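You operate a simulated robot arm through the tools that you are given. There is no shell and no other tool.

You are at the controls of a simulated robot arm. One attempt, no reset.

JOB
Tong the two rolls on the table into the basket, slide basket and teal bowl to the fridge side.
Fine: tongs with purple grips, back where they lay; basket and shallow teal bowl end past the middle of the table, three rolls in the basket.

It is judged by the outcome, as a careful person would: the job done as asked, and still so three seconds after it is handed in. It fails if anything else is knocked over, pushed out of place, dropped, spilled or broken.

ROBOT AND FRAMES
A 6-joint arm with a two-finger gripper, fixed in place. Base frame: the origin is on the floor under the middle of its stand, x ahead of it, y to its left, z up; the work surface is at about z = 760. Units: mm, rad, N and s.
It reaches about 1637 mm from its shoulder. Its first joint turns from -2.897 to 2.897 rad. Payload 3.43 kg.
The tool frame sits at the grasp point between the pads (the TCP): z along the fingers, y along the line on which they close. The tips reach 20 mm beyond it. The gripper opens to 190 mm; its body begins 248 mm behind the TCP.
Orientation is told as [roll, pitch, yaw] about the base's x, y, z axes, in that order, counted from this pose: with the fingers straight down and closing along the base's y, the tool's x points along the base's -x, its y along +y and its z along -z.

CONTROLS
- The arm moves only by the tool send_rows. Its argument "rows" is a list of rows, each a list of 7 numbers: the turn, a rotation vector about the base's x, y, z in rad, then the shift along the base's x, y, z in mm, then the finger opening in mm, from 0 to 190. In form: [[rx, ry, rz, tx, ty, tz, hand], ...]. A call has 1 to 20 rows; each row is the pose to reach, as a shift and turn from the pose commanded when the call began. Each row takes 0.2 s and may step no farther than 50 mm and 0.15 rad from the row before; otherwise, or with a gripper value out of range, the whole call is refused. Where a pose cannot be reached the arm comes as near as it can. A force on the tool above 40 N (or 10 N above the force at the start of the call, whichever is more), or a blocked arm, ends the call early, and 0.2 s more pass. The fingers move at their own pace (about 45 mm/s each) and stop on an object; they squeeze with about 36 N. The grip force told is the motor's: it shows also when the fingers shut on nothing. Time passes only in rows, and 0.2 s behind the last, so rows that repeat a pose let the fingers close. The reply holds the time, the measured pose of the TCP, the force on the tool along the base axes, the opening and the grip force, in the units named above and with some noise, with the torque about the TCP (base axes, N m) and any sound that the robot's microphone picked up.
- Cameras (640 x 400 px; columns grow to the right, rows downward): "scene" is fixed at [219.7, 500.7, 1511.6]; the picture's right is [-0.43, -0.90, 0.00], its down [-0.60, 0.28, -0.75] and it looks along [0.68, -0.32, -0.66] (base axes); focal length 339 px, centre (320, 200). "wrist" rides on the gripper at [70, -8, -288] in the tool frame; the picture's right is [0.12, 0.99, 0.00], its down [-0.96, 0.12, -0.25] and it looks along [-0.25, 0.03, 0.97] (tool axes); focal length 261 px, centre (320, 200). There is no depth. A picture from a camera that has moved, and an enlarged one, comes with that camera's place and axes in the base frame and with its lens.
- snapshot(camera): a new picture of that camera. It takes no simulated time.
- lift_body(by): slides the trunk up (or, below 0, down) by that many mm; the arm rides with it, the base frame stays. It gives what a move gives, with no picture.
- close_up(camera, box): a new picture of the part [left, top, right, bottom] of that camera's present view, enlarged. It takes no simulated time.
- sign_off(): hands the job in; it is judged then, once.

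Nothing tells you positions but the pictures and the camera data. Unless the task says otherwise, let go and move clear before handing in.

The tools are called after "Call:" by a JSON object that holds its "api" and its "payload". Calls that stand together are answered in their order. send_rows: Moves the arm, as the interface text tells. Its arguments: {"type":"object","properties":{"rows":{"type":"array"}},"required":["rows"]} The other tools are called the same way: lift_body (by) moves the trunk up or down; snapshot (camera) takes a picture; close_up (camera, box) takes an enlarged picture of a part of a camera's view; sign_off () hands the job in.

At the start:

```text
time: 0.0
eef_pos: [709.7, 197.4, 1149.4]
ee_rot: [0.001, 0.0, -0.003]
wrist_force: [0.2, 0.6, 0.3]
moment: [0.01, 0.06, 0.01]
finger_gap: 189.9
grasp_force: 0.0
trunk travel left (down, up): [-150.0, 90.0]
```

scene: 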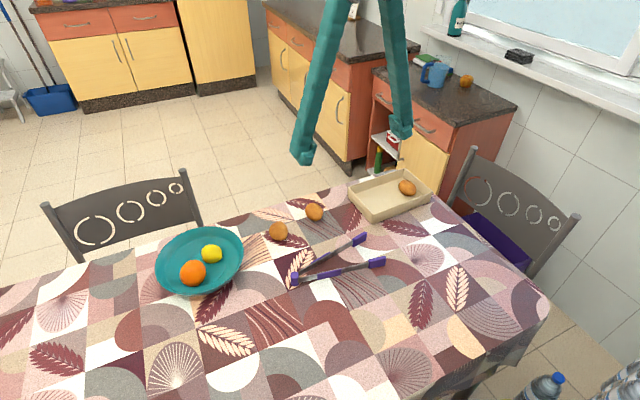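
wrist: 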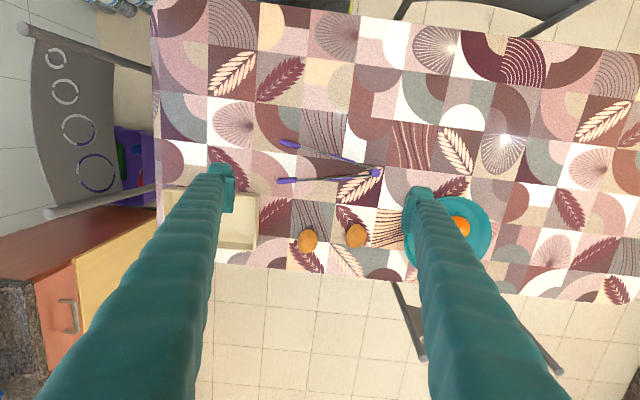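

I can see the table with the teal bowl, two loose rolls, the purple-gripped tongs and a tray-like basket holding one roll. The fridge isn't obvious yet, so I'll look closer before moving anything.

Call:
{"api": "close_up", "payload": {"camera": "scene", "box": [240, 160, 460, 300]}}

Call:
{"api": "close_up", "payload": {"camera": "scene", "box": [0, 0, 320, 200]}}

Call:
{"api": "close_up", "payload": {"camera": "scene", "box": [320, 0, 640, 200]}}

Call:
{"api": "close_up", "payload": {"camera": "wrist", "box": [150, 100, 400, 280]}}

Call:
{"api": "close_up", "payload": {"camera": "scene", "box": [120, 200, 300, 320]}}

```text
2.86 times, centred on (350, 230) of scene
camera zoom: at [219.7, 500.7, 1511.6], right [-0.43, -0.9, 0.0], down [-0.6, 0.28, -0.75], along [0.68, -0.32, -0.66], focal length 970 px, centre (234, 114)
```

zoom: 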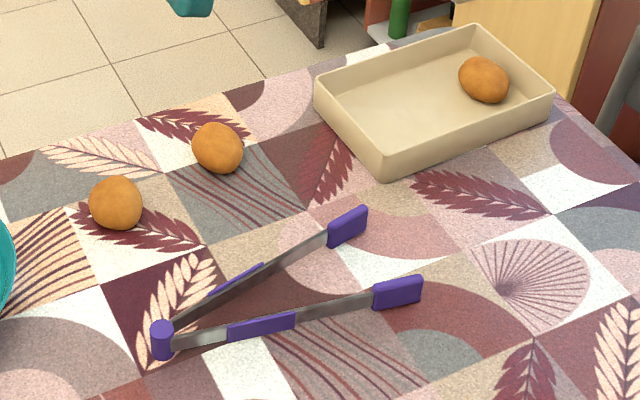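

```text
2.00 times, centred on (160, 100) of scene
camera zoom: at [219.7, 500.7, 1511.6], right [-0.43, -0.9, 0.0], down [-0.6, 0.28, -0.75], along [0.68, -0.32, -0.66], focal length 679 px, centre (640, 400)
```

zoom: 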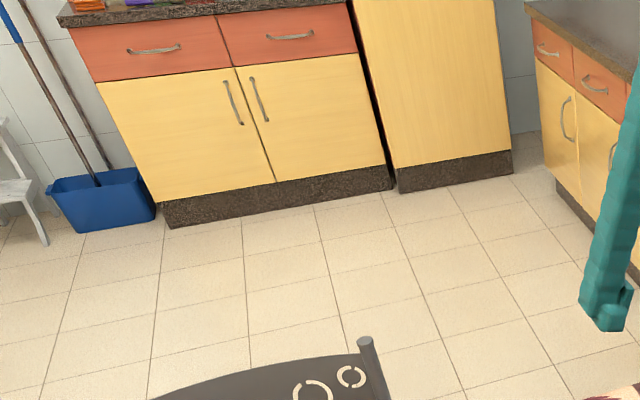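

```text
2.00 times, centred on (480, 100) of scene
camera zoom: at [219.7, 500.7, 1511.6], right [-0.43, -0.9, 0.0], down [-0.6, 0.28, -0.75], along [0.68, -0.32, -0.66], focal length 679 px, centre (0, 400)
```

zoom: 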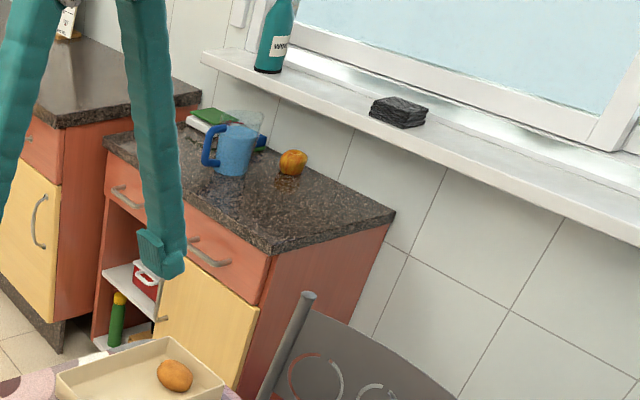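

```text
2.22 times, centred on (275, 190) of wrist
camera zoom: at [638.7, 188.7, 1435.2], right [-0.12, 0.99, 0.0], down [0.96, 0.12, 0.25], along [0.25, 0.03, -0.97], focal length 579 px, centre (420, 222)
```

zoom: 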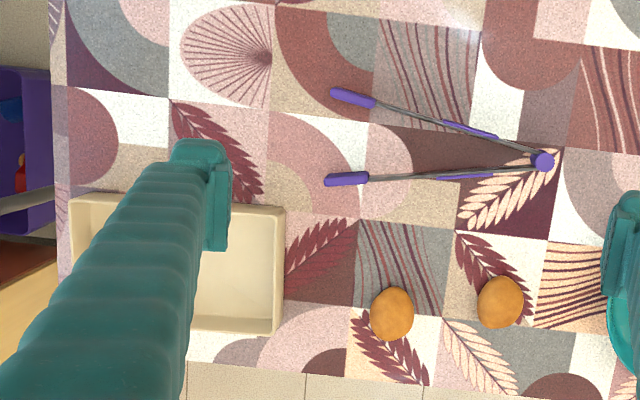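

```text
3.33 times, centred on (210, 260) of scene
camera zoom: at [219.7, 500.7, 1511.6], right [-0.43, -0.9, 0.0], down [-0.6, 0.28, -0.75], along [0.68, -0.32, -0.66], focal length 1131 px, centre (687, 0)
```

zoom: 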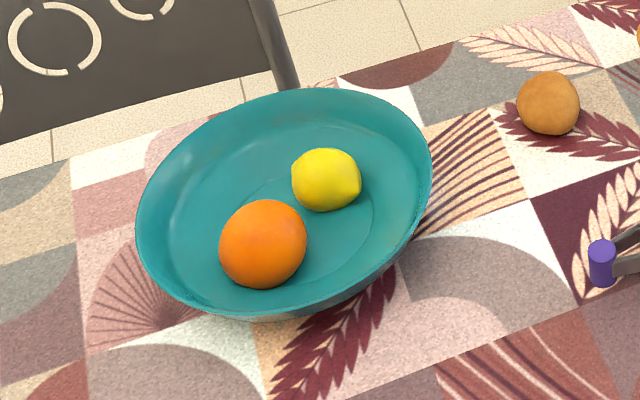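

The basket (one roll inside) sits near x≈880, y≈-57, the bowl near x≈900, y≈545, loose rolls near (928,188) and (899,317), and the tongs around x≈640-740, y≈120-340. The fridge isn't in view, so I'll tilt the wrist camera up towards +y to search the room.

Call:
{"api": "send_rows", "payload": {"rows": [[0.15, 0, 0, 0, 0, 20, 190], [0.3, 0, 0, 0, 0, 40, 190], [0.45, 0, 0, 0, 0, 60, 190], [0.6, 0, 0, 0, 0, 80, 190], [0.75, 0, 0, 0, 0, 100, 190], [0.9, 0, 0, 0, 0, 120, 190], [1.05, 0, 0, 0, 0, 140, 190], [1.2, 0, 0, 0, 0, 150, 190], [1.3, 0, 0, 0, 0, 150, 190]]}}

Call:
{"api": "snapshot", "payload": {"camera": "wrist"}}

```text
time: 2.0
eef_pos: [709.2, 195.1, 1299.7]
ee_rot: [1.302, -0.001, 0.001]
wrist_force: [-0.1, 0.2, 0.0]
moment: [-0.04, -0.02, -0.07]
finger_gap: 189.7
grasp_force: 0.1
trunk travel left (down, up): [-150.0, 90.0]
```

```text
taken
camera wrist: at [638.4, -82.7, 1366.6], right [-0.12, 0.26, 0.96], down [0.96, -0.21, 0.18], along [0.25, 0.94, -0.23], focal length 261 px, centre (320, 200)
```

wrist: 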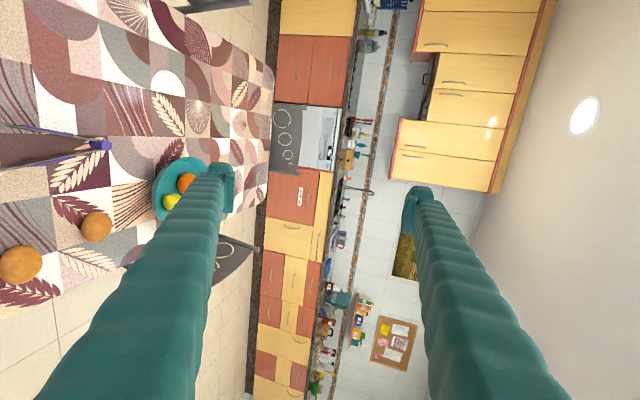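

Looking towards +y I see stove, sink and cupboards but no fridge. Next I'll turn the camera towards -x (behind the robot).

Call:
{"api": "send_rows", "payload": {"rows": [[0, 0, 0.14, -10, 0, 0, 190], [0, 0, 0.28, -20, 0, 0, 190], [0, 0, 0.42, -30, 0, 0, 190], [0, 0, 0.56, -40, 0, 0, 190], [0, 0, 0.7, -50, 0, 0, 190], [0, 0, 0.84, -60, 0, 0, 190], [0, 0, 0.98, -70, 0, 0, 190], [0, 0, 1.12, -80, 0, 0, 190]]}}

Call:
{"api": "snapshot", "payload": {"camera": "wrist"}}

```text
time: 3.8
eef_pos: [525.5, 376.1, 1072.2]
ee_rot: [1.212, -0.042, 0.986]
wrist_force: [-1.3, -1.1, 0.4]
moment: [-0.05, -0.13, -0.24]
finger_gap: 189.8
grasp_force: 0.0
out of reach, approached as far as the arm can: row 2, 3, 4, 5, 6, 7, 8
trunk travel left (down, up): [-150.0, 90.0]
```

```text
taken
camera wrist: at [711.6, 165.5, 1161.5], right [-0.38, 0.06, 0.92], down [0.68, 0.69, 0.24], along [-0.62, 0.72, -0.3], focal length 261 px, centre (320, 200)
```

wrist: 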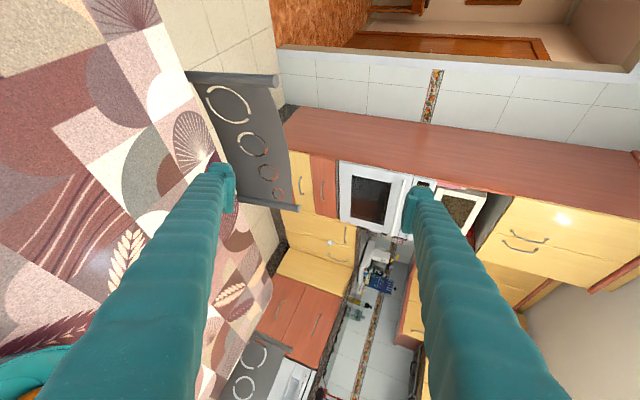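

There's a tall oven unit at the -x/+y corner and an open passage, but no fridge so far. I'll unwind back the same way and continue round towards +x to look above the counters there.

Call:
{"api": "send_rows", "payload": {"rows": [[0, 0, -0.14, 10, 0, 0, 190], [0, 0, -0.28, 20, 0, 0, 190], [0, 0, -0.42, 30, 0, 0, 190], [0, 0, -0.56, 40, 0, 0, 190], [0, 0, -0.7, 50, 0, 0, 190], [0, 0, -0.84, 60, 0, 0, 190], [0, 0, -0.98, 70, 0, 0, 190], [0, 0, -1.12, 80, 0, 0, 190]]}}

Call:
{"api": "snapshot", "payload": {"camera": "scene"}}

```text
time: 5.6
eef_pos: [612.6, 375.0, 1074.9]
ee_rot: [1.209, -0.04, -0.138]
wrist_force: [1.6, 0.8, -0.1]
moment: [0.15, 0.05, 0.18]
finger_gap: 189.8
grasp_force: 0.0
trunk travel left (down, up): [-150.0, 90.0]
```

```text
taken
```

scene: 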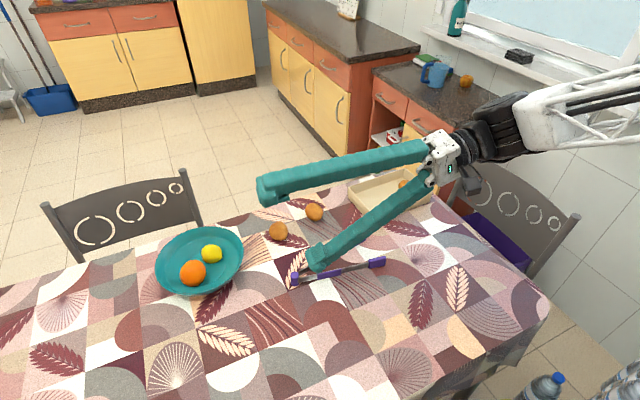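

The commanded pose follows what was actually reached, so I'm now at about (612,375,1075) still pointing +y. I'll raise and swing to look towards +x.

Call:
{"api": "send_rows", "payload": {"rows": [[0, 0, 0, 0, -15, 45, 190], [0, 0, 0, 0, -30, 90, 190], [0, 0, 0, 0, -45, 135, 190], [0, 0, 0, 0, -60, 180, 190], [0, 0, 0, 10, -75, 220, 190], [0, 0, -0.14, 30, -90, 220, 190], [0, 0, -0.28, 50, -105, 220, 190], [0, 0, -0.42, 70, -120, 220, 190], [0, 0, -0.56, 90, -135, 220, 190], [0, 0, -0.7, 110, -150, 220, 190], [0, 0, -0.84, 130, -165, 220, 190], [0, 0, -0.98, 150, -175, 220, 190], [0, 0, -1.12, 170, -175, 220, 190], [0, 0, -1.26, 190, -175, 220, 190], [0, 0, -1.4, 200, -175, 220, 190]]}}

Call:
{"api": "snapshot", "payload": {"camera": "wrist"}}

```text
time: 9.0
eef_pos: [746.5, 290.0, 1200.9]
ee_rot: [0.949, -0.022, -1.257]
wrist_force: [0.2, 0.3, 0.9]
moment: [-0.05, 0.02, -0.06]
finger_gap: 190.0
grasp_force: 0.0
out of reach, approached as far as the arm can: row 13, 14
trunk travel left (down, up): [-150.0, 90.0]
stopped in row 15: the arm was blocked; the commanded pose is now the measured one
```

```text
taken
camera wrist: at [494.6, 289.2, 1357.2], right [0.51, 0.31, 0.8], down [0.17, -0.95, 0.26], along [0.85, 0.0, -0.53], focal length 261 px, centre (320, 200)
```

wrist: 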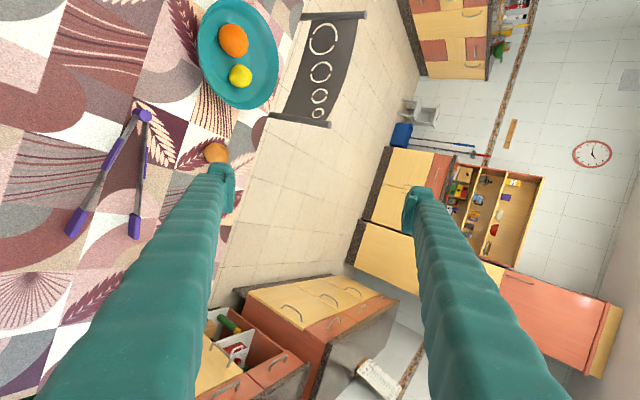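

Towards +x there's an open shelf unit and a tall cupboard, which may or may not be a fridge. I still need to see -y and -x, so I'll first bring the gripper back to pointing down.

Call:
{"api": "send_rows", "payload": {"rows": [[-0.042, 0.129, 0, 0, 0, 0, 190], [-0.084, 0.258, 0, 0, -5, 0, 190], [-0.126, 0.387, 0, 0, -10, 0, 190], [-0.167, 0.516, 0, 0, -20, 0, 190], [-0.209, 0.645, 0, 0, -30, 0, 190], [-0.251, 0.773, 0, 0, -40, 0, 190], [-0.293, 0.9025, 0, 0, -50, 0, 190]]}}

Call:
{"api": "send_rows", "payload": {"rows": [[-0.14, 0, 0, 0, -10, 5, 190], [-0.28, 0, 0, 0, -20, 10, 190], [-0.42, 0, 0, 0, -30, 20, 190], [-0.56, 0, 0, 0, -40, 30, 190], [-0.7, 0, 0, 0, -50, 40, 190], [-0.84, 0, 0, 0, -60, 50, 190], [-0.98, 0, 0, 0, -70, 60, 190], [-1.12, 0, 0, 0, -80, 70, 190]]}}

Call:
{"api": "snapshot", "payload": {"camera": "wrist"}}

```text
time: 10.6
eef_pos: [744.3, 239.5, 1201.4]
ee_rot: [0.0, -0.016, -1.238]
wrist_force: [-1.4, -0.7, 0.9]
moment: [0.06, -0.3, -0.02]
finger_gap: 189.9
grasp_force: 0.1
trunk travel left (down, up): [-150.0, 90.0]
```

```text
time: 12.4
eef_pos: [755.9, 108.3, 1226.4]
ee_rot: [-0.559, -1.036, -0.875]
wrist_force: [-0.5, -0.3, 0.3]
moment: [0.02, 0.04, -0.03]
finger_gap: 190.3
grasp_force: 0.1
out of reach, approached as far as the arm can: row 4, 5, 6, 7, 8
trunk travel left (down, up): [-150.0, 90.0]
```

```text
taken
camera wrist: at [708.0, 394.0, 1289.9], right [0.9, 0.24, -0.37], down [0.41, -0.13, 0.9], along [0.17, -0.96, -0.21], focal length 261 px, centre (320, 200)
```

wrist: 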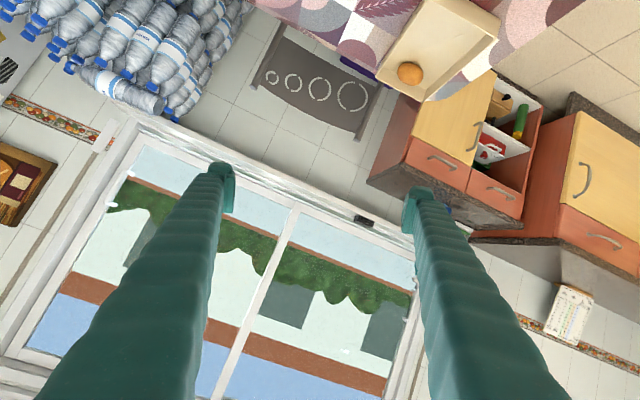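

Towards -y there is the window, stacked water bottles, and something grey at the far left edge (the -x side). I'll swing further towards -x/-y.

Call:
{"api": "send_rows", "payload": {"rows": [[0, 0, -0.1, -20, 0, 0, 190], [0, 0, -0.2, -40, 0, 0, 190], [0, 0, -0.3, -60, 0, 0, 190], [0, 0, -0.4, -80, 0, 0, 190], [0, 0, -0.5, -100, 0, 0, 190], [0, 0, -0.6, -120, 0, 0, 190]]}}

Call:
{"api": "snapshot", "payload": {"camera": "wrist"}}

```text
time: 13.8
eef_pos: [620.7, -7.7, 1056.8]
ee_rot: [-0.454, -1.009, -1.506]
wrist_force: [-1.1, 0.1, 0.5]
moment: [-0.01, -0.06, 0.11]
finger_gap: 189.8
grasp_force: 0.1
out of reach, approached as far as the arm can: row 1, 2, 3, 4, 5, 6
trunk travel left (down, up): [-150.0, 90.0]
```

```text
taken
camera wrist: at [723.5, 260.0, 1135.5], right [0.91, -0.25, -0.33], down [0.24, -0.35, 0.91], along [-0.34, -0.9, -0.26], focal length 261 px, centre (320, 200)
```

wrist: 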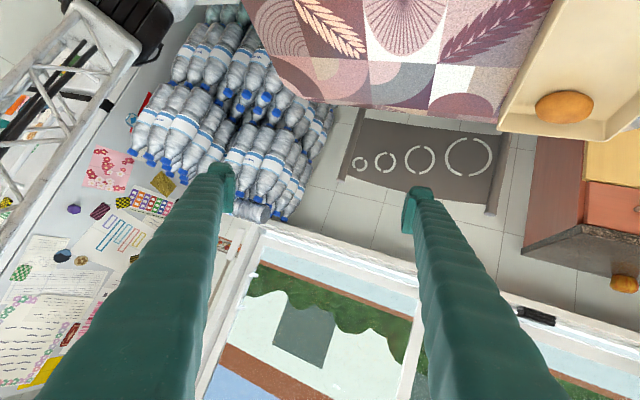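

On the left of this view is a white surface covered in magnets, papers and drawings, which looks like a fridge on the -x/-y side of the room. I'll zoom in to confirm.

Call:
{"api": "close_up", "payload": {"camera": "wrist", "box": [0, 0, 240, 400]}}

Call:
{"api": "snapshot", "payload": {"camera": "scene"}}

```text
1.00 times, centred on (120, 200) of wrist (not enlarged: the box is as wide or as high as the picture)
camera zoom: at [723.5, 260.0, 1135.5], right [0.91, -0.25, -0.33], down [0.24, -0.35, 0.91], along [-0.34, -0.9, -0.26], focal length 261 px, centre (520, 200)
```

zoom: 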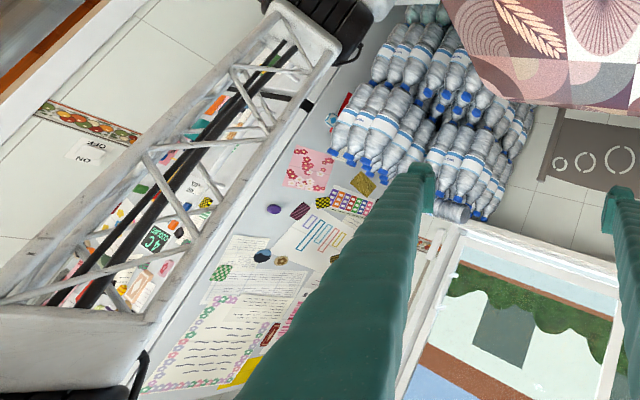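

```text
taken
```

scene: 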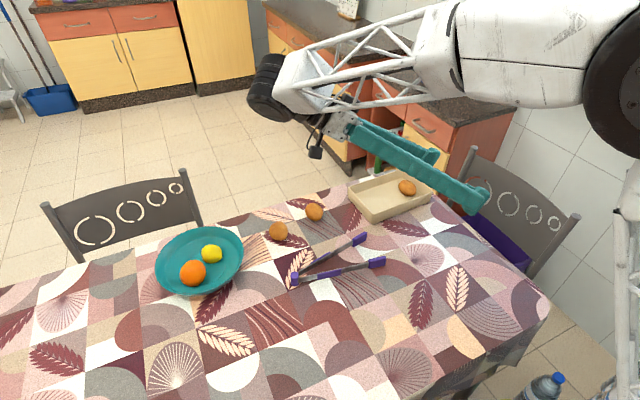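

That white surface with magnets and notes is clearly the fridge, at the -x/-y side of the room, so "fridge side" means past the table's middle (roughly x=690, y=480) towards smaller x; I'll also keep both items at y below the middle. Now I'll bring the gripper back to pointing down over the table.

Call:
{"api": "send_rows", "payload": {"rows": [[0.12, -0.059, 0, 8, 20, 15, 190], [0.24, -0.118, 0, 16, 40, 30, 190], [0.36, -0.177, 0, 24, 60, 45, 190], [0.48, -0.236, 0, 32, 80, 60, 190], [0.6, -0.295, 0, 40, 100, 75, 190], [0.72, -0.354, 0, 48, 120, 90, 160], [0.84, -0.413, 0, 56, 140, 100, 130], [0.961, -0.473, 0, 60, 150, 110, 110]]}}

Call:
{"api": "snapshot", "payload": {"camera": "wrist"}}

```text
time: 15.6
eef_pos: [687.4, 143.4, 1168.8]
ee_rot: [0.001, 0.001, -1.757]
wrist_force: [0.9, 1.3, -1.0]
moment: [-0.17, 0.2, 0.01]
finger_gap: 121.7
grasp_force: 0.1
trunk travel left (down, up): [-150.0, 90.0]
```

```text
taken
camera wrist: at [691.2, 216.4, 1453.8], right [1.0, -0.07, 0.0], down [-0.07, -0.97, 0.25], along [-0.02, -0.25, -0.97], focal length 261 px, centre (320, 200)
```

wrist: 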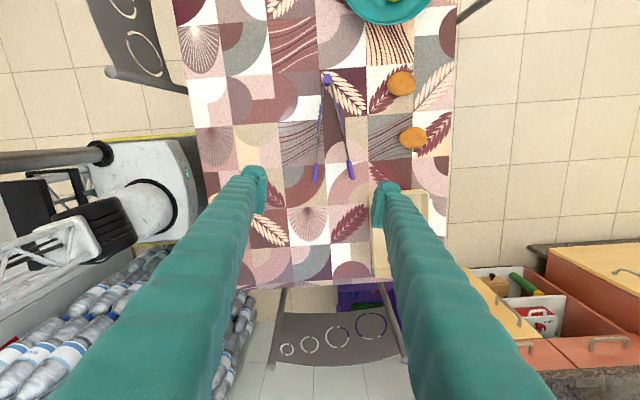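

From above I see the tongs with hinge at about (722,340) and tips towards -y, arms straddling x≈722. I'll align over the purple grips (around y≈252) with fingers closing along x and descend partway to check.

Call:
{"api": "send_rows", "payload": {"rows": [[0, 0, 0.04, 7, 22, -30, 110], [0, 0, 0.08, 14, 44, -60, 110], [0, 0, 0.12, 21, 66, -95, 110], [0, 0, 0.16, 28, 88, -130, 110], [0, 0, 0.186, 35, 108, -165, 110], [0, 0, 0.186, 35, 108, -200, 110], [0, 0, 0.186, 35, 108, -230, 110]]}}

Call:
{"api": "snapshot", "payload": {"camera": "wrist"}}

Call:
{"api": "snapshot", "payload": {"camera": "scene"}}

```text
time: 17.2
eef_pos: [720.5, 251.6, 936.6]
ee_rot: [0.002, -0.001, -1.572]
wrist_force: [-1.1, 0.4, -0.8]
moment: [0.01, -0.09, 0.0]
finger_gap: 109.7
grasp_force: 0.2
trunk travel left (down, up): [-150.0, 90.0]
```

```text
taken
camera wrist: at [711.9, 323.3, 1223.1], right [0.99, 0.12, 0.0], down [0.11, -0.96, 0.25], along [0.03, -0.25, -0.97], focal length 261 px, centre (320, 200)
```

wrist: 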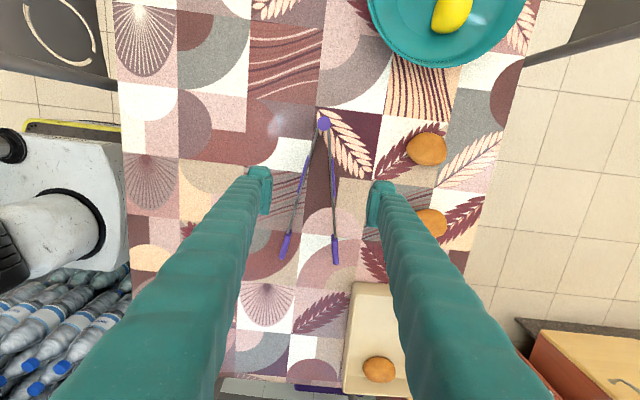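

```text
taken
```

scene: 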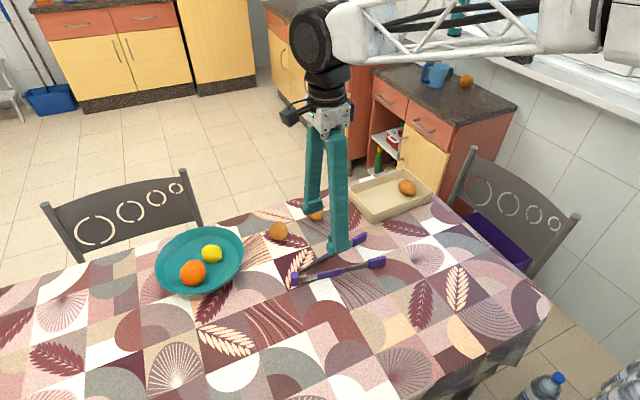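

Call:
{"api": "close_up", "payload": {"camera": "wrist", "box": [240, 95, 480, 275]}}

Call:
{"api": "close_up", "payload": {"camera": "scene", "box": [270, 190, 400, 300]}}

```text
2.22 times, centred on (360, 185) of wrist
camera zoom: at [711.9, 323.3, 1223.1], right [0.99, 0.12, 0.0], down [0.11, -0.96, 0.25], along [0.03, -0.25, -0.97], focal length 579 px, centre (231, 233)
```

zoom: 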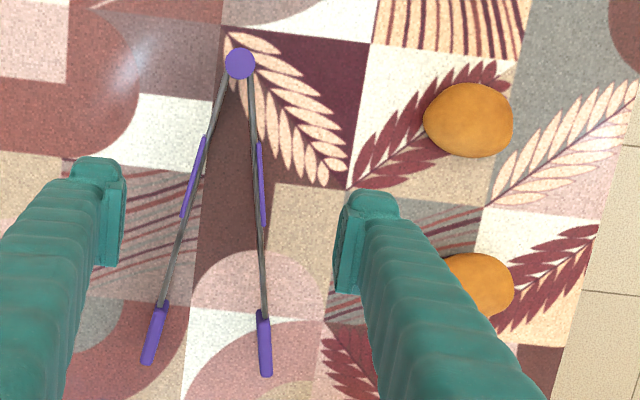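

```text
3.64 times, centred on (335, 245) of scene
camera zoom: at [219.7, 500.7, 1511.6], right [-0.43, -0.9, 0.0], down [-0.6, 0.28, -0.75], along [0.68, -0.32, -0.66], focal length 1234 px, centre (266, 36)
```

zoom: 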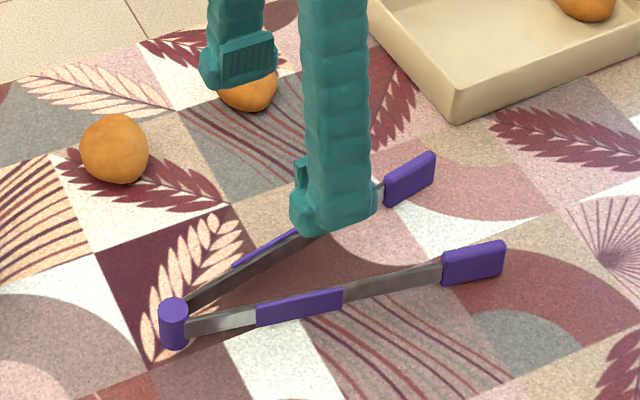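

The grips are centred at about (692,250) and (744,250), axis along x≈718, tongs about 25 mm tall. I'll descend to z≈783 straddling them at 110 mm open, then close gently in a separate call.

Call:
{"api": "send_rows", "payload": {"rows": [[0, 0, 0, -1, -1, -40, 110], [0, 0, 0, -2, -1, -80, 110], [0, 0, 0, -2, -1, -115, 110], [0, 0, 0, -2, -1, -135, 110], [0, 0, 0, -2, -1, -148, 110], [0, 0, 0, -2, -1, -153, 110]]}}

Call:
{"api": "close_up", "payload": {"camera": "scene", "box": [270, 190, 400, 300]}}

Call:
{"api": "close_up", "payload": {"camera": "wrist", "box": [220, 60, 420, 260]}}

```text
time: 18.6
eef_pos: [719.1, 250.2, 785.4]
ee_rot: [0.0, -0.001, -1.573]
wrist_force: [-0.6, -0.6, -0.3]
moment: [0.0, -0.01, 0.01]
finger_gap: 110.0
grasp_force: 0.0
trunk travel left (down, up): [-150.0, 90.0]
```

```text
3.64 times, centred on (335, 245) of scene
camera zoom: at [219.7, 500.7, 1511.6], right [-0.43, -0.9, 0.0], down [-0.6, 0.28, -0.75], along [0.68, -0.32, -0.66], focal length 1234 px, centre (266, 36)
```

zoom: 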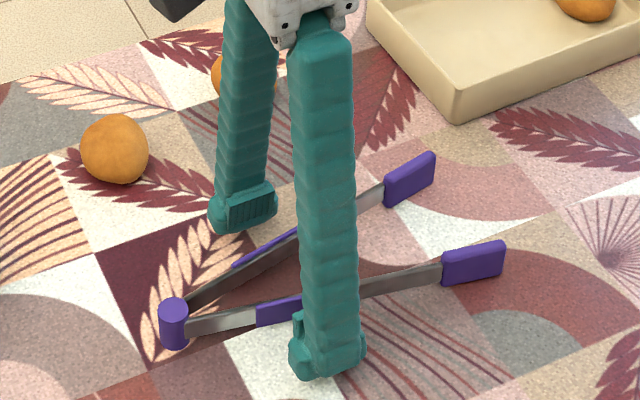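

```text
2.00 times, centred on (320, 160) of wrist
camera zoom: at [710.1, 322.7, 1071.3], right [0.99, 0.12, 0.0], down [0.11, -0.96, 0.25], along [0.03, -0.25, -0.97], focal length 521 px, centre (320, 280)
```

zoom: 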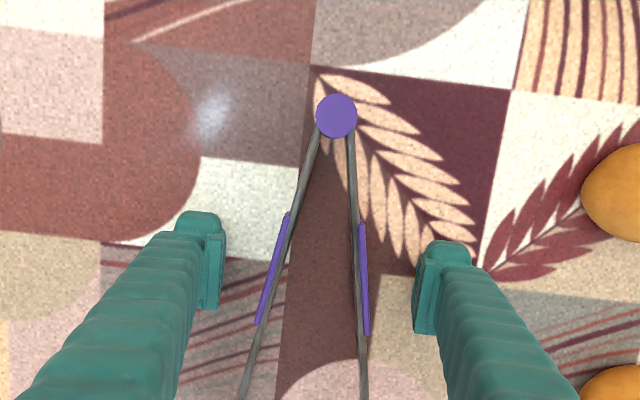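

The fingers straddle the purple grips cleanly with no contact. I'll close in small steps, watching the grip force to find where contact occurs.

Call:
{"api": "send_rows", "payload": {"rows": [[0, 0, 0, 0, 0, 0, 80], [0, 0, 0, 0, 0, 0, 65], [0, 0, 0, 0, 0, 0, 62], [0, 0, 0, 0, 0, 0, 62]]}}

Call:
{"api": "close_up", "payload": {"camera": "wrist", "box": [220, 60, 420, 260]}}

```text
time: 19.6
eef_pos: [718.5, 251.5, 786.3]
ee_rot: [0.0, 0.0, -1.573]
wrist_force: [-1.2, -0.8, -0.5]
moment: [-0.02, 0.02, 0.05]
finger_gap: 62.4
grasp_force: 0.6
trunk travel left (down, up): [-150.0, 90.0]
```

```text
2.00 times, centred on (320, 160) of wrist
camera zoom: at [710.1, 322.8, 1071.4], right [0.99, 0.12, 0.0], down [0.11, -0.96, 0.25], along [0.03, -0.25, -0.97], focal length 521 px, centre (320, 280)
```

zoom: 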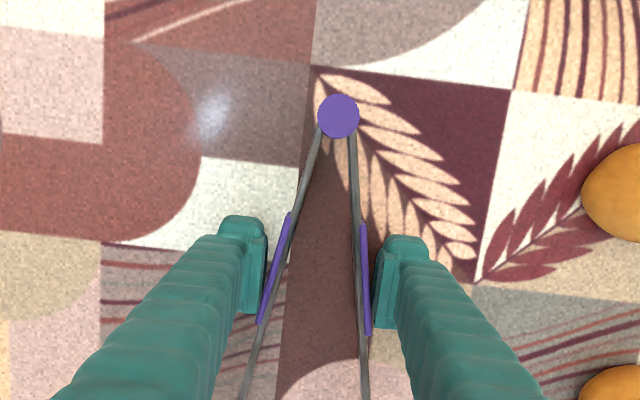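

Call:
{"api": "send_rows", "payload": {"rows": [[0, 0, 0, 0, 0, 0, 58], [0, 0, 0, 0, 0, 0, 55], [0, 0, 0, 0, 0, 0, 55]]}}

Call:
{"api": "close_up", "payload": {"camera": "wrist", "box": [220, 60, 420, 260]}}

Call:
{"api": "close_up", "payload": {"camera": "scene", "box": [270, 190, 400, 300]}}

```text
time: 20.4
eef_pos: [719.9, 250.8, 785.8]
ee_rot: [0.001, 0.002, -1.572]
wrist_force: [-0.5, 0.5, 2.2]
moment: [0.02, -0.01, -0.01]
finger_gap: 57.0
grasp_force: 2.8
trunk travel left (down, up): [-150.0, 90.0]
```

```text
2.00 times, centred on (320, 160) of wrist
camera zoom: at [710.1, 322.7, 1071.3], right [0.99, 0.12, 0.0], down [0.11, -0.96, 0.25], along [0.03, -0.25, -0.97], focal length 521 px, centre (320, 280)
```

zoom: 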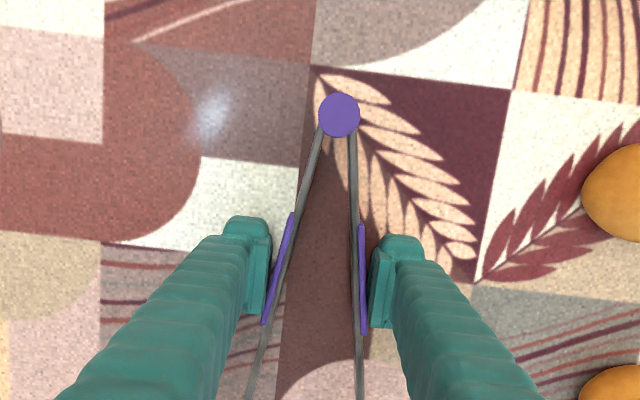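

```text
3.64 times, centred on (335, 245) of scene
camera zoom: at [219.7, 500.7, 1511.6], right [-0.43, -0.9, 0.0], down [-0.6, 0.28, -0.75], along [0.68, -0.32, -0.66], focal length 1234 px, centre (266, 36)
```

zoom: 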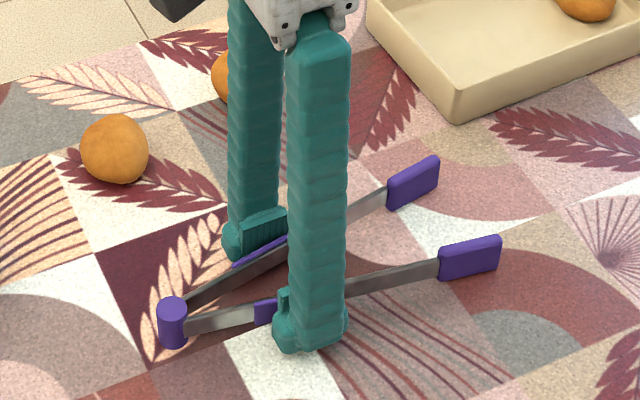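

The tongs have a spring: contact started at about 60 mm gap, with 2.8 N now at 57 mm. I'll squeeze a little more for a firm hold and then lift 40 mm to test.

Call:
{"api": "send_rows", "payload": {"rows": [[0, 0, 0, 0, 0, 0, 52], [0, 0, 0, 0, 0, 0, 50], [0, 0, 0, 0, 0, 0, 50]]}}

Call:
{"api": "send_rows", "payload": {"rows": [[0, 0, 0, 0, 0, 5, 50], [0, 0, 0, 0, 0, 15, 50], [0, 0, 0, 0, 0, 30, 50], [0, 0, 0, 0, 0, 45, 50], [0, 0, 0, 0, 0, 45, 50]]}}

Call:
{"api": "close_up", "payload": {"camera": "scene", "box": [260, 160, 420, 300]}}

Call:
{"api": "close_up", "payload": {"camera": "wrist", "box": [220, 60, 420, 260]}}

```text
time: 21.2
eef_pos: [718.9, 250.0, 786.2]
ee_rot: [0.0, 0.0, -1.573]
wrist_force: [0.0, 0.1, -0.2]
moment: [-0.14, 0.03, -0.01]
finger_gap: 52.4
grasp_force: 4.2
trunk travel left (down, up): [-150.0, 90.0]
```

```text
time: 22.4
eef_pos: [718.9, 251.2, 829.7]
ee_rot: [0.001, -0.001, -1.572]
wrist_force: [0.1, 0.4, -1.9]
moment: [0.05, 0.0, 0.04]
finger_gap: 52.3
grasp_force: 3.6
trunk travel left (down, up): [-150.0, 90.0]
```

```text
2.86 times, centred on (340, 230) of scene
camera zoom: at [219.7, 500.7, 1511.6], right [-0.43, -0.9, 0.0], down [-0.6, 0.28, -0.75], along [0.68, -0.32, -0.66], focal length 970 px, centre (263, 114)
```

zoom: 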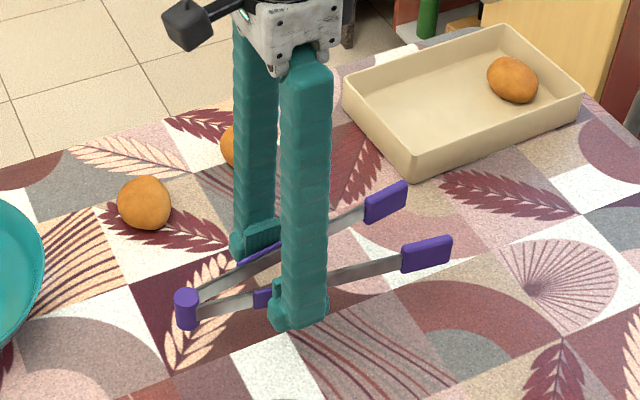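

```text
2.00 times, centred on (320, 160) of wrist
camera zoom: at [709.8, 322.4, 1116.3], right [0.99, 0.12, 0.0], down [0.11, -0.96, 0.25], along [0.03, -0.25, -0.97], focal length 521 px, centre (320, 280)
```

zoom: 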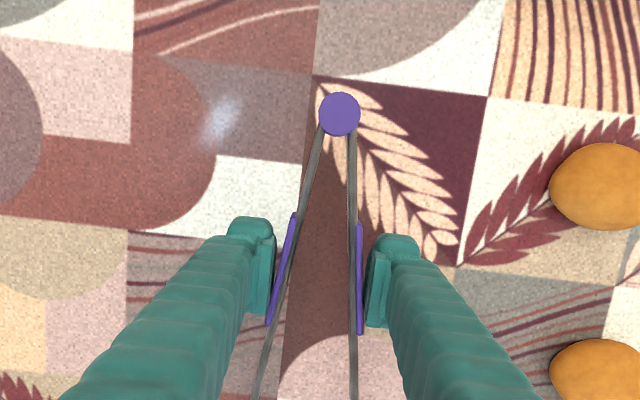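

The tongs lifted securely and level. I'll raise to about z=900 and rotate +90° so the tongs point +x, lining up behind roll B near (892,317).

Call:
{"api": "send_rows", "payload": {"rows": [[0, 0, 0, 0, 0, 30, 51], [0, 0, 0.1, 0, 0, 60, 51], [0, 0, 0.24, 0, 5, 75, 51], [0, 0, 0.38, 0, 10, 75, 51], [0, 0, 0.52, 0, 16, 75, 51], [0, 0, 0.66, 0, 22, 75, 51], [0, 0, 0.8, 0, 28, 75, 51], [0, 0, 0.94, 0, 34, 75, 51], [0, 0, 1.08, 0, 40, 75, 51], [0, 0, 1.22, 0, 46, 75, 51], [0, 0, 1.36, 0, 52, 75, 51], [0, 0, 1.5, 0, 60, 75, 51], [0, 0, 1.572, 0, 66, 75, 51]]}}

Call:
{"api": "snapshot", "payload": {"camera": "wrist"}}

Call:
{"api": "snapshot", "payload": {"camera": "scene"}}

```text
time: 25.2
eef_pos: [718.9, 317.2, 904.7]
ee_rot: [0.0, 0.0, 0.001]
wrist_force: [-0.2, 0.3, -1.7]
moment: [0.0, 0.12, 0.02]
finger_gap: 52.8
grasp_force: 3.5
trunk travel left (down, up): [-150.0, 90.0]
```

```text
taken
camera wrist: at [647.9, 309.1, 1191.3], right [-0.12, 0.99, 0.0], down [0.96, 0.12, 0.25], along [0.25, 0.03, -0.97], focal length 261 px, centre (320, 200)
```

wrist: 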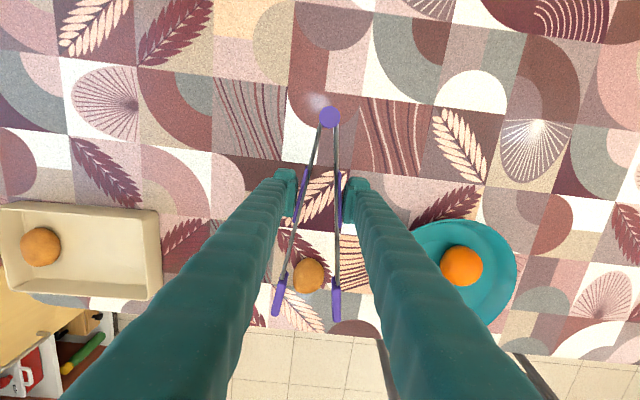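

```text
taken
```

scene: 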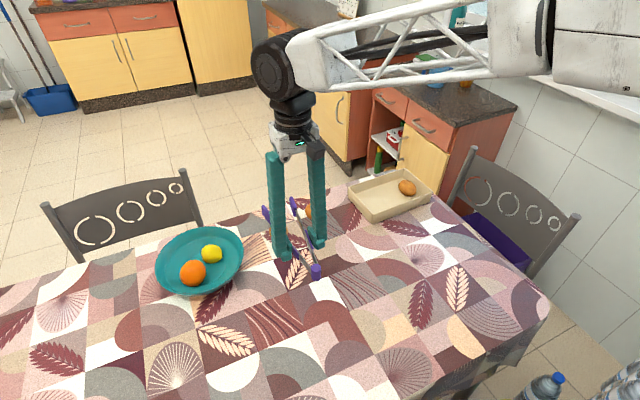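

Call:
{"api": "close_up", "payload": {"camera": "wrist", "box": [240, 220, 400, 340]}}

Call:
{"api": "close_up", "payload": {"camera": "scene", "box": [240, 180, 360, 290]}}

```text
3.33 times, centred on (320, 280) of wrist
camera zoom: at [647.9, 309.1, 1191.3], right [-0.12, 0.99, 0.0], down [0.96, 0.12, 0.25], along [0.25, 0.03, -0.97], focal length 869 px, centre (320, -67)
```

zoom: 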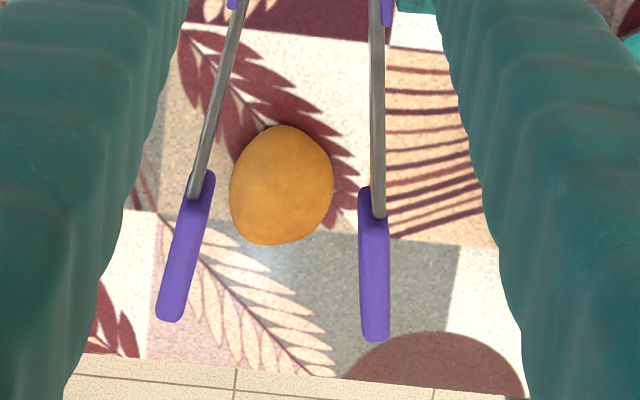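

```text
3.64 times, centred on (300, 235) of scene
camera zoom: at [219.7, 500.7, 1511.6], right [-0.43, -0.9, 0.0], down [-0.6, 0.28, -0.75], along [0.68, -0.32, -0.66], focal length 1234 px, centre (393, 73)
```

zoom: 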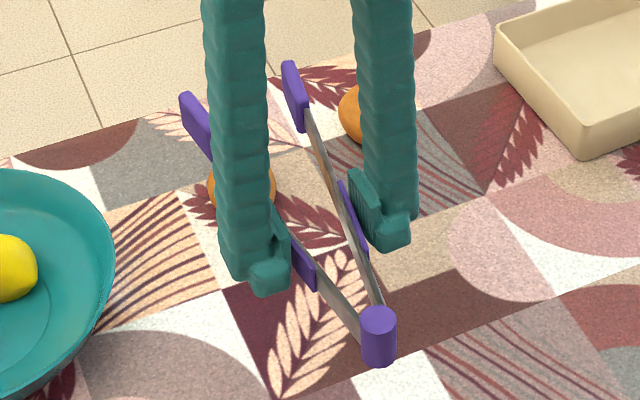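

Tips end at about (879, 279) and (879, 360), centred on y≈319.5, and roll B is at about (892,319), well aligned. I'll open the tongs a touch, move forward 36 mm, and descend above the roll partway to check clearance.

Call:
{"api": "send_rows", "payload": {"rows": [[0, 0, 0, 12, 0, 0, 52.5], [0, 0, 0, 24, 0, 0, 53.5], [0, 0, 0, 36, 0, 0, 53.5], [0, 0, 0, 36, 0, -20, 53.5], [0, 0, 0, 36, 0, -40, 53.5], [0, 0, 0, 36, 0, -52, 53.5], [0, 0, 0, 36, 0, -52, 53.5]]}}

Call:
{"api": "close_up", "payload": {"camera": "wrist", "box": [240, 220, 400, 340]}}

Call:
{"api": "close_up", "payload": {"camera": "scene", "box": [240, 180, 360, 290]}}

```text
time: 26.8
eef_pos: [755.7, 315.9, 853.5]
ee_rot: [-0.001, 0.001, 0.0]
wrist_force: [0.2, 0.2, 0.5]
moment: [0.0, 0.06, -0.01]
finger_gap: 55.0
grasp_force: 3.3
trunk travel left (down, up): [-150.0, 90.0]
```

```text
3.33 times, centred on (320, 280) of wrist
camera zoom: at [684.2, 309.2, 1138.9], right [-0.12, 0.99, 0.0], down [0.96, 0.12, 0.25], along [0.25, 0.03, -0.97], focal length 869 px, centre (320, -67)
```

zoom: 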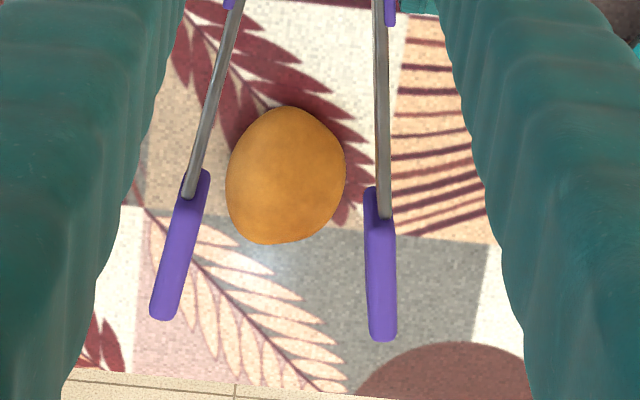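

```text
3.64 times, centred on (300, 235) of scene
camera zoom: at [219.7, 500.7, 1511.6], right [-0.43, -0.9, 0.0], down [-0.6, 0.28, -0.75], along [0.68, -0.32, -0.66], focal length 1234 px, centre (393, 73)
```

zoom: 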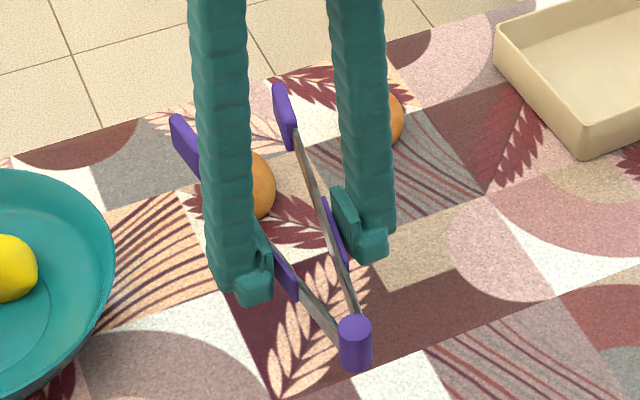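

Tips straddle roll B with about 6 mm clearance each side. I'll lower to z≈795 so the tips sit around the roll's middle.

Call:
{"api": "send_rows", "payload": {"rows": [[0, 0, 0, 0, 0, -15, 53.5], [0, 0, 0, 0, 0, -30, 53.5], [0, 0, 0, 0, 0, -45, 53.5], [0, 0, 0, 0, 0, -58, 53.5], [0, 0, 0, 0, 0, -58, 53.5]]}}

Call:
{"api": "close_up", "payload": {"camera": "wrist", "box": [240, 220, 400, 340]}}

Call:
{"api": "close_up", "payload": {"camera": "scene", "box": [240, 180, 360, 290]}}

```text
time: 28.0
eef_pos: [755.5, 315.9, 796.4]
ee_rot: [0.001, 0.0, 0.0]
wrist_force: [-0.8, 0.8, 0.4]
moment: [0.05, 0.07, 0.01]
finger_gap: 54.8
grasp_force: 3.1
trunk travel left (down, up): [-150.0, 90.0]
```

```text
3.33 times, centred on (320, 280) of wrist
camera zoom: at [684.2, 309.4, 1081.5], right [-0.12, 0.99, 0.0], down [0.96, 0.12, 0.25], along [0.25, 0.03, -0.97], focal length 869 px, centre (320, -67)
```

zoom: 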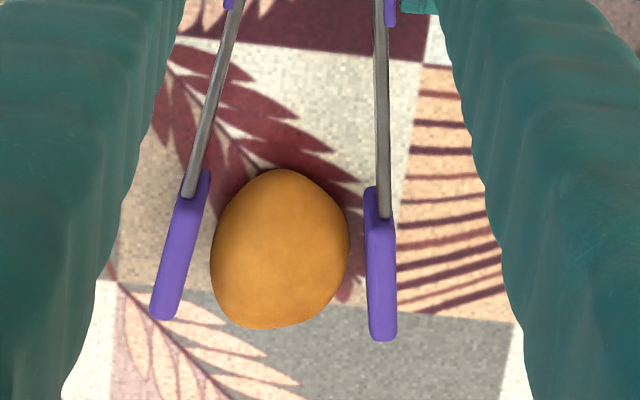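

```text
3.64 times, centred on (300, 235) of scene
camera zoom: at [219.7, 500.7, 1511.6], right [-0.43, -0.9, 0.0], down [-0.6, 0.28, -0.75], along [0.68, -0.32, -0.66], focal length 1234 px, centre (393, 73)
```

zoom: 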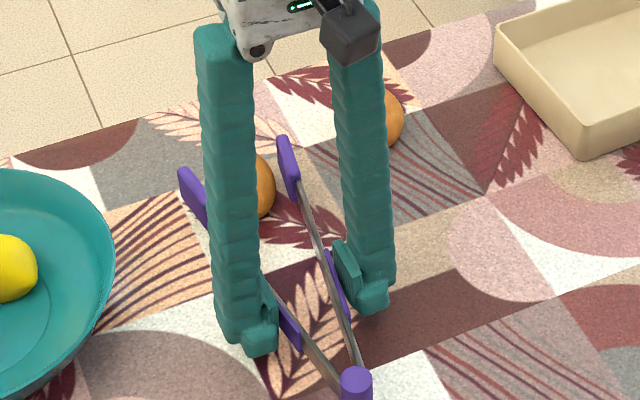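

The roll sits between the tips. I'll squeeze in steps and watch the gap and grip force.

Call:
{"api": "send_rows", "payload": {"rows": [[0, 0, 0, 0, 0, 0, 50], [0, 0, 0, 0, 0, 0, 47], [0, 0, 0, 0, 0, 0, 44], [0, 0, 0, 0, 0, 0, 42], [0, 0, 0, 0, 0, 0, 42]]}}

Call:
{"api": "close_up", "payload": {"camera": "wrist", "box": [240, 220, 400, 340]}}

```text
time: 29.2
eef_pos: [754.7, 316.7, 795.0]
ee_rot: [-0.001, 0.001, 0.0]
wrist_force: [-0.4, 0.4, 0.4]
moment: [-0.03, 0.0, -0.06]
finger_gap: 47.2
grasp_force: 35.9
trunk travel left (down, up): [-150.0, 90.0]
```

```text
3.33 times, centred on (320, 280) of wrist
camera zoom: at [684.2, 309.4, 1081.6], right [-0.12, 0.99, 0.0], down [0.96, 0.12, 0.25], along [0.25, 0.03, -0.97], focal length 869 px, centre (320, -67)
```

zoom: 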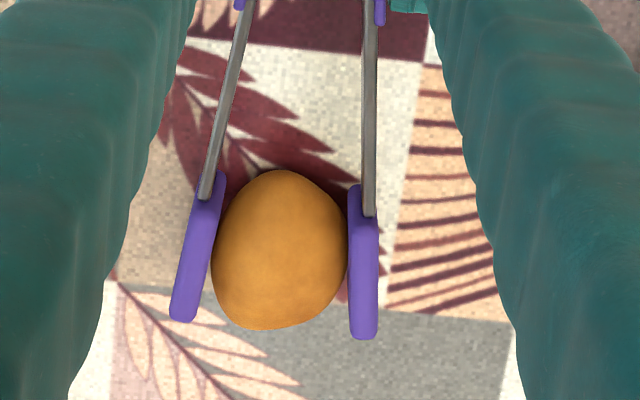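

The roll is gripped firmly (35.9 N, 47 mm gap). I'll lift it slowly and check it stays in the tongs.

Call:
{"api": "send_rows", "payload": {"rows": [[0, 0, 0, 0, 0, 5, 42], [0, 0, 0, 0, 0, 12, 42], [0, 0, 0, 0, 0, 22, 42], [0, 0, 0, 0, 0, 36, 42], [0, 0, 0, 0, 0, 50, 42], [0, 0, 0, 0, 0, 65, 42], [0, 0, 0, 0, 0, 80, 42], [0, 0, 0, 0, 0, 80, 42]]}}

Call:
{"api": "close_up", "payload": {"camera": "wrist", "box": [240, 220, 400, 340]}}

Call:
{"api": "snapshot", "payload": {"camera": "scene"}}

```text
time: 31.0
eef_pos: [755.8, 316.2, 875.9]
ee_rot: [-0.001, -0.001, -0.001]
wrist_force: [0.4, 1.0, -2.5]
moment: [0.03, 0.12, 0.03]
finger_gap: 47.1
grasp_force: 36.0
trunk travel left (down, up): [-150.0, 90.0]
```

```text
3.33 times, centred on (320, 280) of wrist
camera zoom: at [684.5, 309.1, 1161.0], right [-0.12, 0.99, 0.0], down [0.96, 0.12, 0.25], along [0.25, 0.03, -0.97], focal length 869 px, centre (320, -67)
```

zoom: 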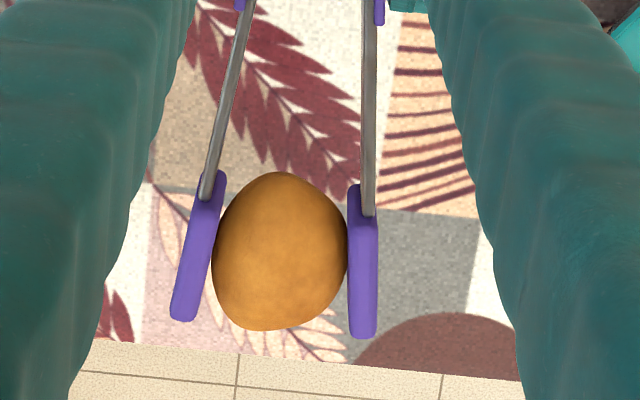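

```text
taken
```

scene: 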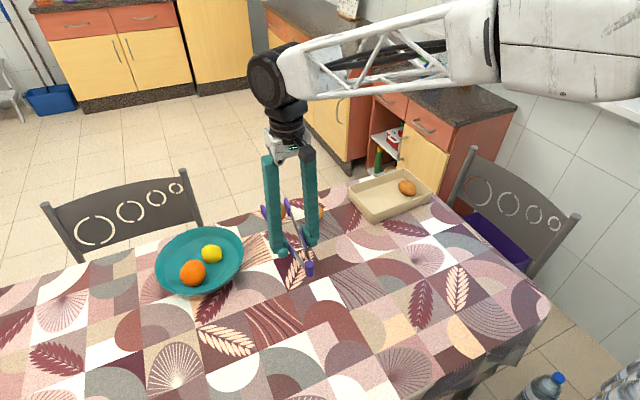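

Roll B is held well clear. I'll carry it at z≈890 over to the basket, stopping with the roll over its middle, and check position there.

Call:
{"api": "send_rows", "payload": {"rows": [[0, 0, 0, 0, -20, 8, 42], [0, 0, 0, 0, -50, 15, 42], [0, 0, 0, -2, -85, 15, 42], [0, 0, 0, -4, -125, 15, 42], [0, 0, 0, -6, -165, 15, 42], [0, 0, 0, -8, -205, 15, 42], [0, 0, 0, -10, -245, 15, 42], [0, 0, 0, -12, -285, 15, 42], [0, 0, 0, -14, -320, 15, 42], [0, 0, 0, -16, -345, 15, 42], [0, 0, 0, -16, -362, 15, 42], [0, 0, 0, -16, -362, 15, 42]]}}

Call:
{"api": "snapshot", "payload": {"camera": "wrist"}}

Call:
{"api": "close_up", "payload": {"camera": "wrist", "box": [200, 200, 440, 350]}}

Call:
{"api": "close_up", "payload": {"camera": "scene", "box": [310, 130, 470, 250]}}

```text
time: 33.6
eef_pos: [739.6, -44.6, 891.5]
ee_rot: [0.0, 0.0, -0.001]
wrist_force: [0.3, 0.4, -2.3]
moment: [-0.05, 0.12, 0.0]
finger_gap: 47.1
grasp_force: 35.7
trunk travel left (down, up): [-150.0, 90.0]
```

```text
taken
camera wrist: at [668.5, -52.7, 1176.5], right [-0.12, 0.99, 0.0], down [0.96, 0.12, 0.25], along [0.25, 0.03, -0.97], focal length 261 px, centre (320, 200)
```

wrist: 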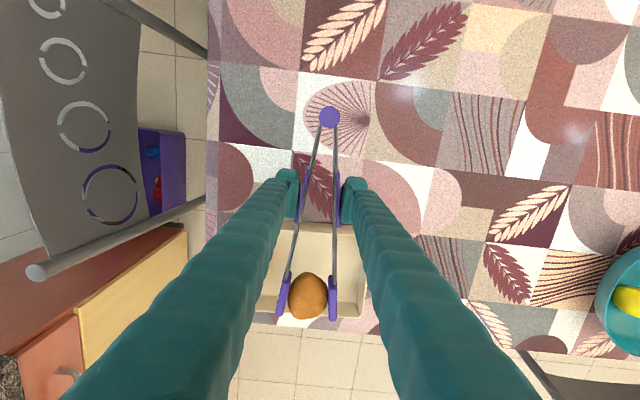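

```text
2.67 times, centred on (320, 275) of wrist
camera zoom: at [668.5, -52.7, 1176.5], right [-0.12, 0.99, 0.0], down [0.96, 0.12, 0.25], along [0.25, 0.03, -0.97], focal length 695 px, centre (320, 0)
```

zoom: 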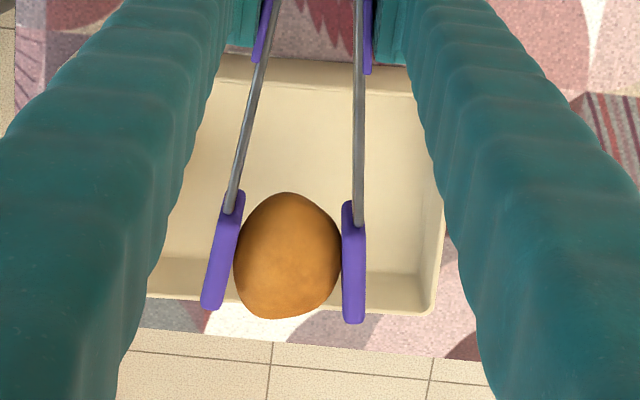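

```text
3.33 times, centred on (390, 190) of scene
camera zoom: at [219.7, 500.7, 1511.6], right [-0.43, -0.9, 0.0], down [-0.6, 0.28, -0.75], along [0.68, -0.32, -0.66], focal length 1131 px, centre (87, 233)
```

zoom: 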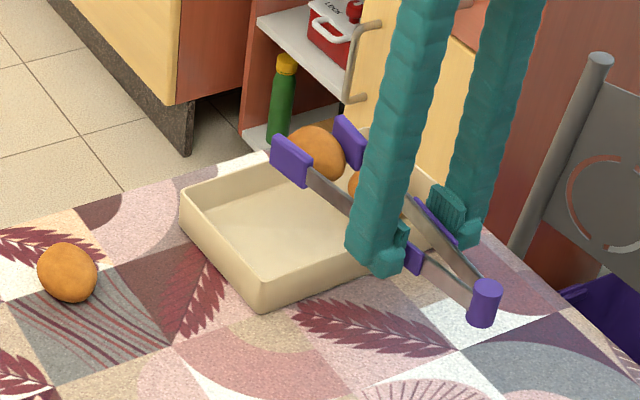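

The roll is over the basket: basket rim spans roughly x 803–960, y –180 to 55, with the original roll near (888,–133). I'll shift to x+30, y–10, tilt the tongs nose-down 0.3 rad so the roll is set low, and check.

Call:
{"api": "send_rows", "payload": {"rows": [[0, 0, 0, 15, -5, 0, 42], [0, 0, 0, 30, -10, 0, 42], [0, 0.08, 0, 30, -10, 0, 42], [0, 0.16, 0, 30, -10, 0, 42], [0, 0.24, 0, 30, -10, 0, 42], [0, 0.3, 0, 30, -10, 0, 42], [0, 0.3, 0, 30, -10, -10, 42], [0, 0.3, 0, 30, -10, -20, 42], [0, 0.3, 0, 30, -10, -20, 42]]}}

Call:
{"api": "close_up", "payload": {"camera": "wrist", "box": [200, 200, 440, 350]}}

Call:
{"api": "close_up", "payload": {"camera": "scene", "box": [310, 130, 470, 250]}}

```text
time: 35.6
eef_pos: [769.0, -55.4, 870.0]
ee_rot: [-0.001, 0.3, 0.001]
wrist_force: [0.6, -0.2, -1.8]
moment: [0.0, 0.14, 0.05]
finger_gap: 46.8
grasp_force: 35.9
trunk travel left (down, up): [-150.0, 90.0]
```

```text
2.67 times, centred on (320, 275) of wrist
camera zoom: at [786.5, -62.6, 1164.1], right [-0.11, 0.99, 0.04], down [0.99, 0.12, -0.05], along [-0.05, 0.03, -1.0], focal length 695 px, centre (320, 0)
```

zoom: 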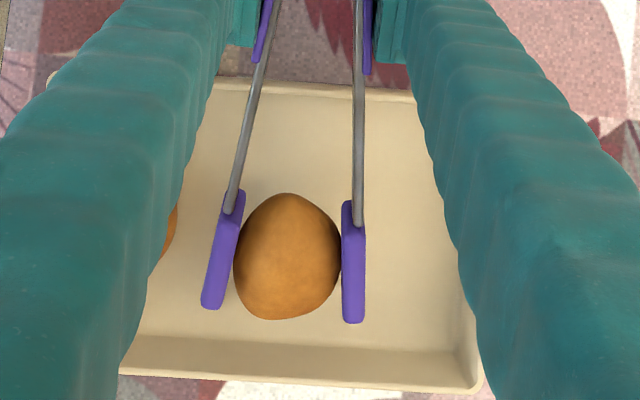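

```text
3.33 times, centred on (390, 190) of scene
camera zoom: at [219.7, 500.7, 1511.6], right [-0.43, -0.9, 0.0], down [-0.6, 0.28, -0.75], along [0.68, -0.32, -0.66], focal length 1131 px, centre (87, 233)
```

zoom: 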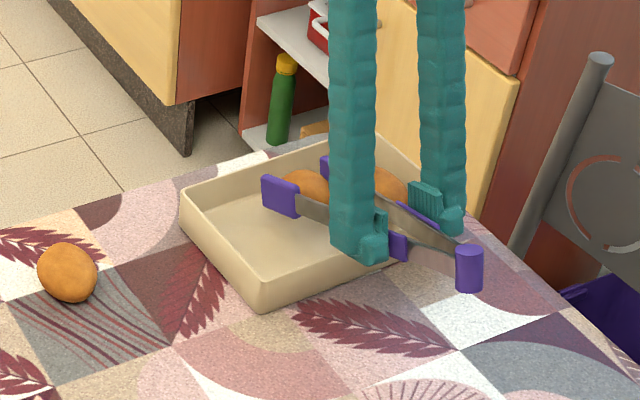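

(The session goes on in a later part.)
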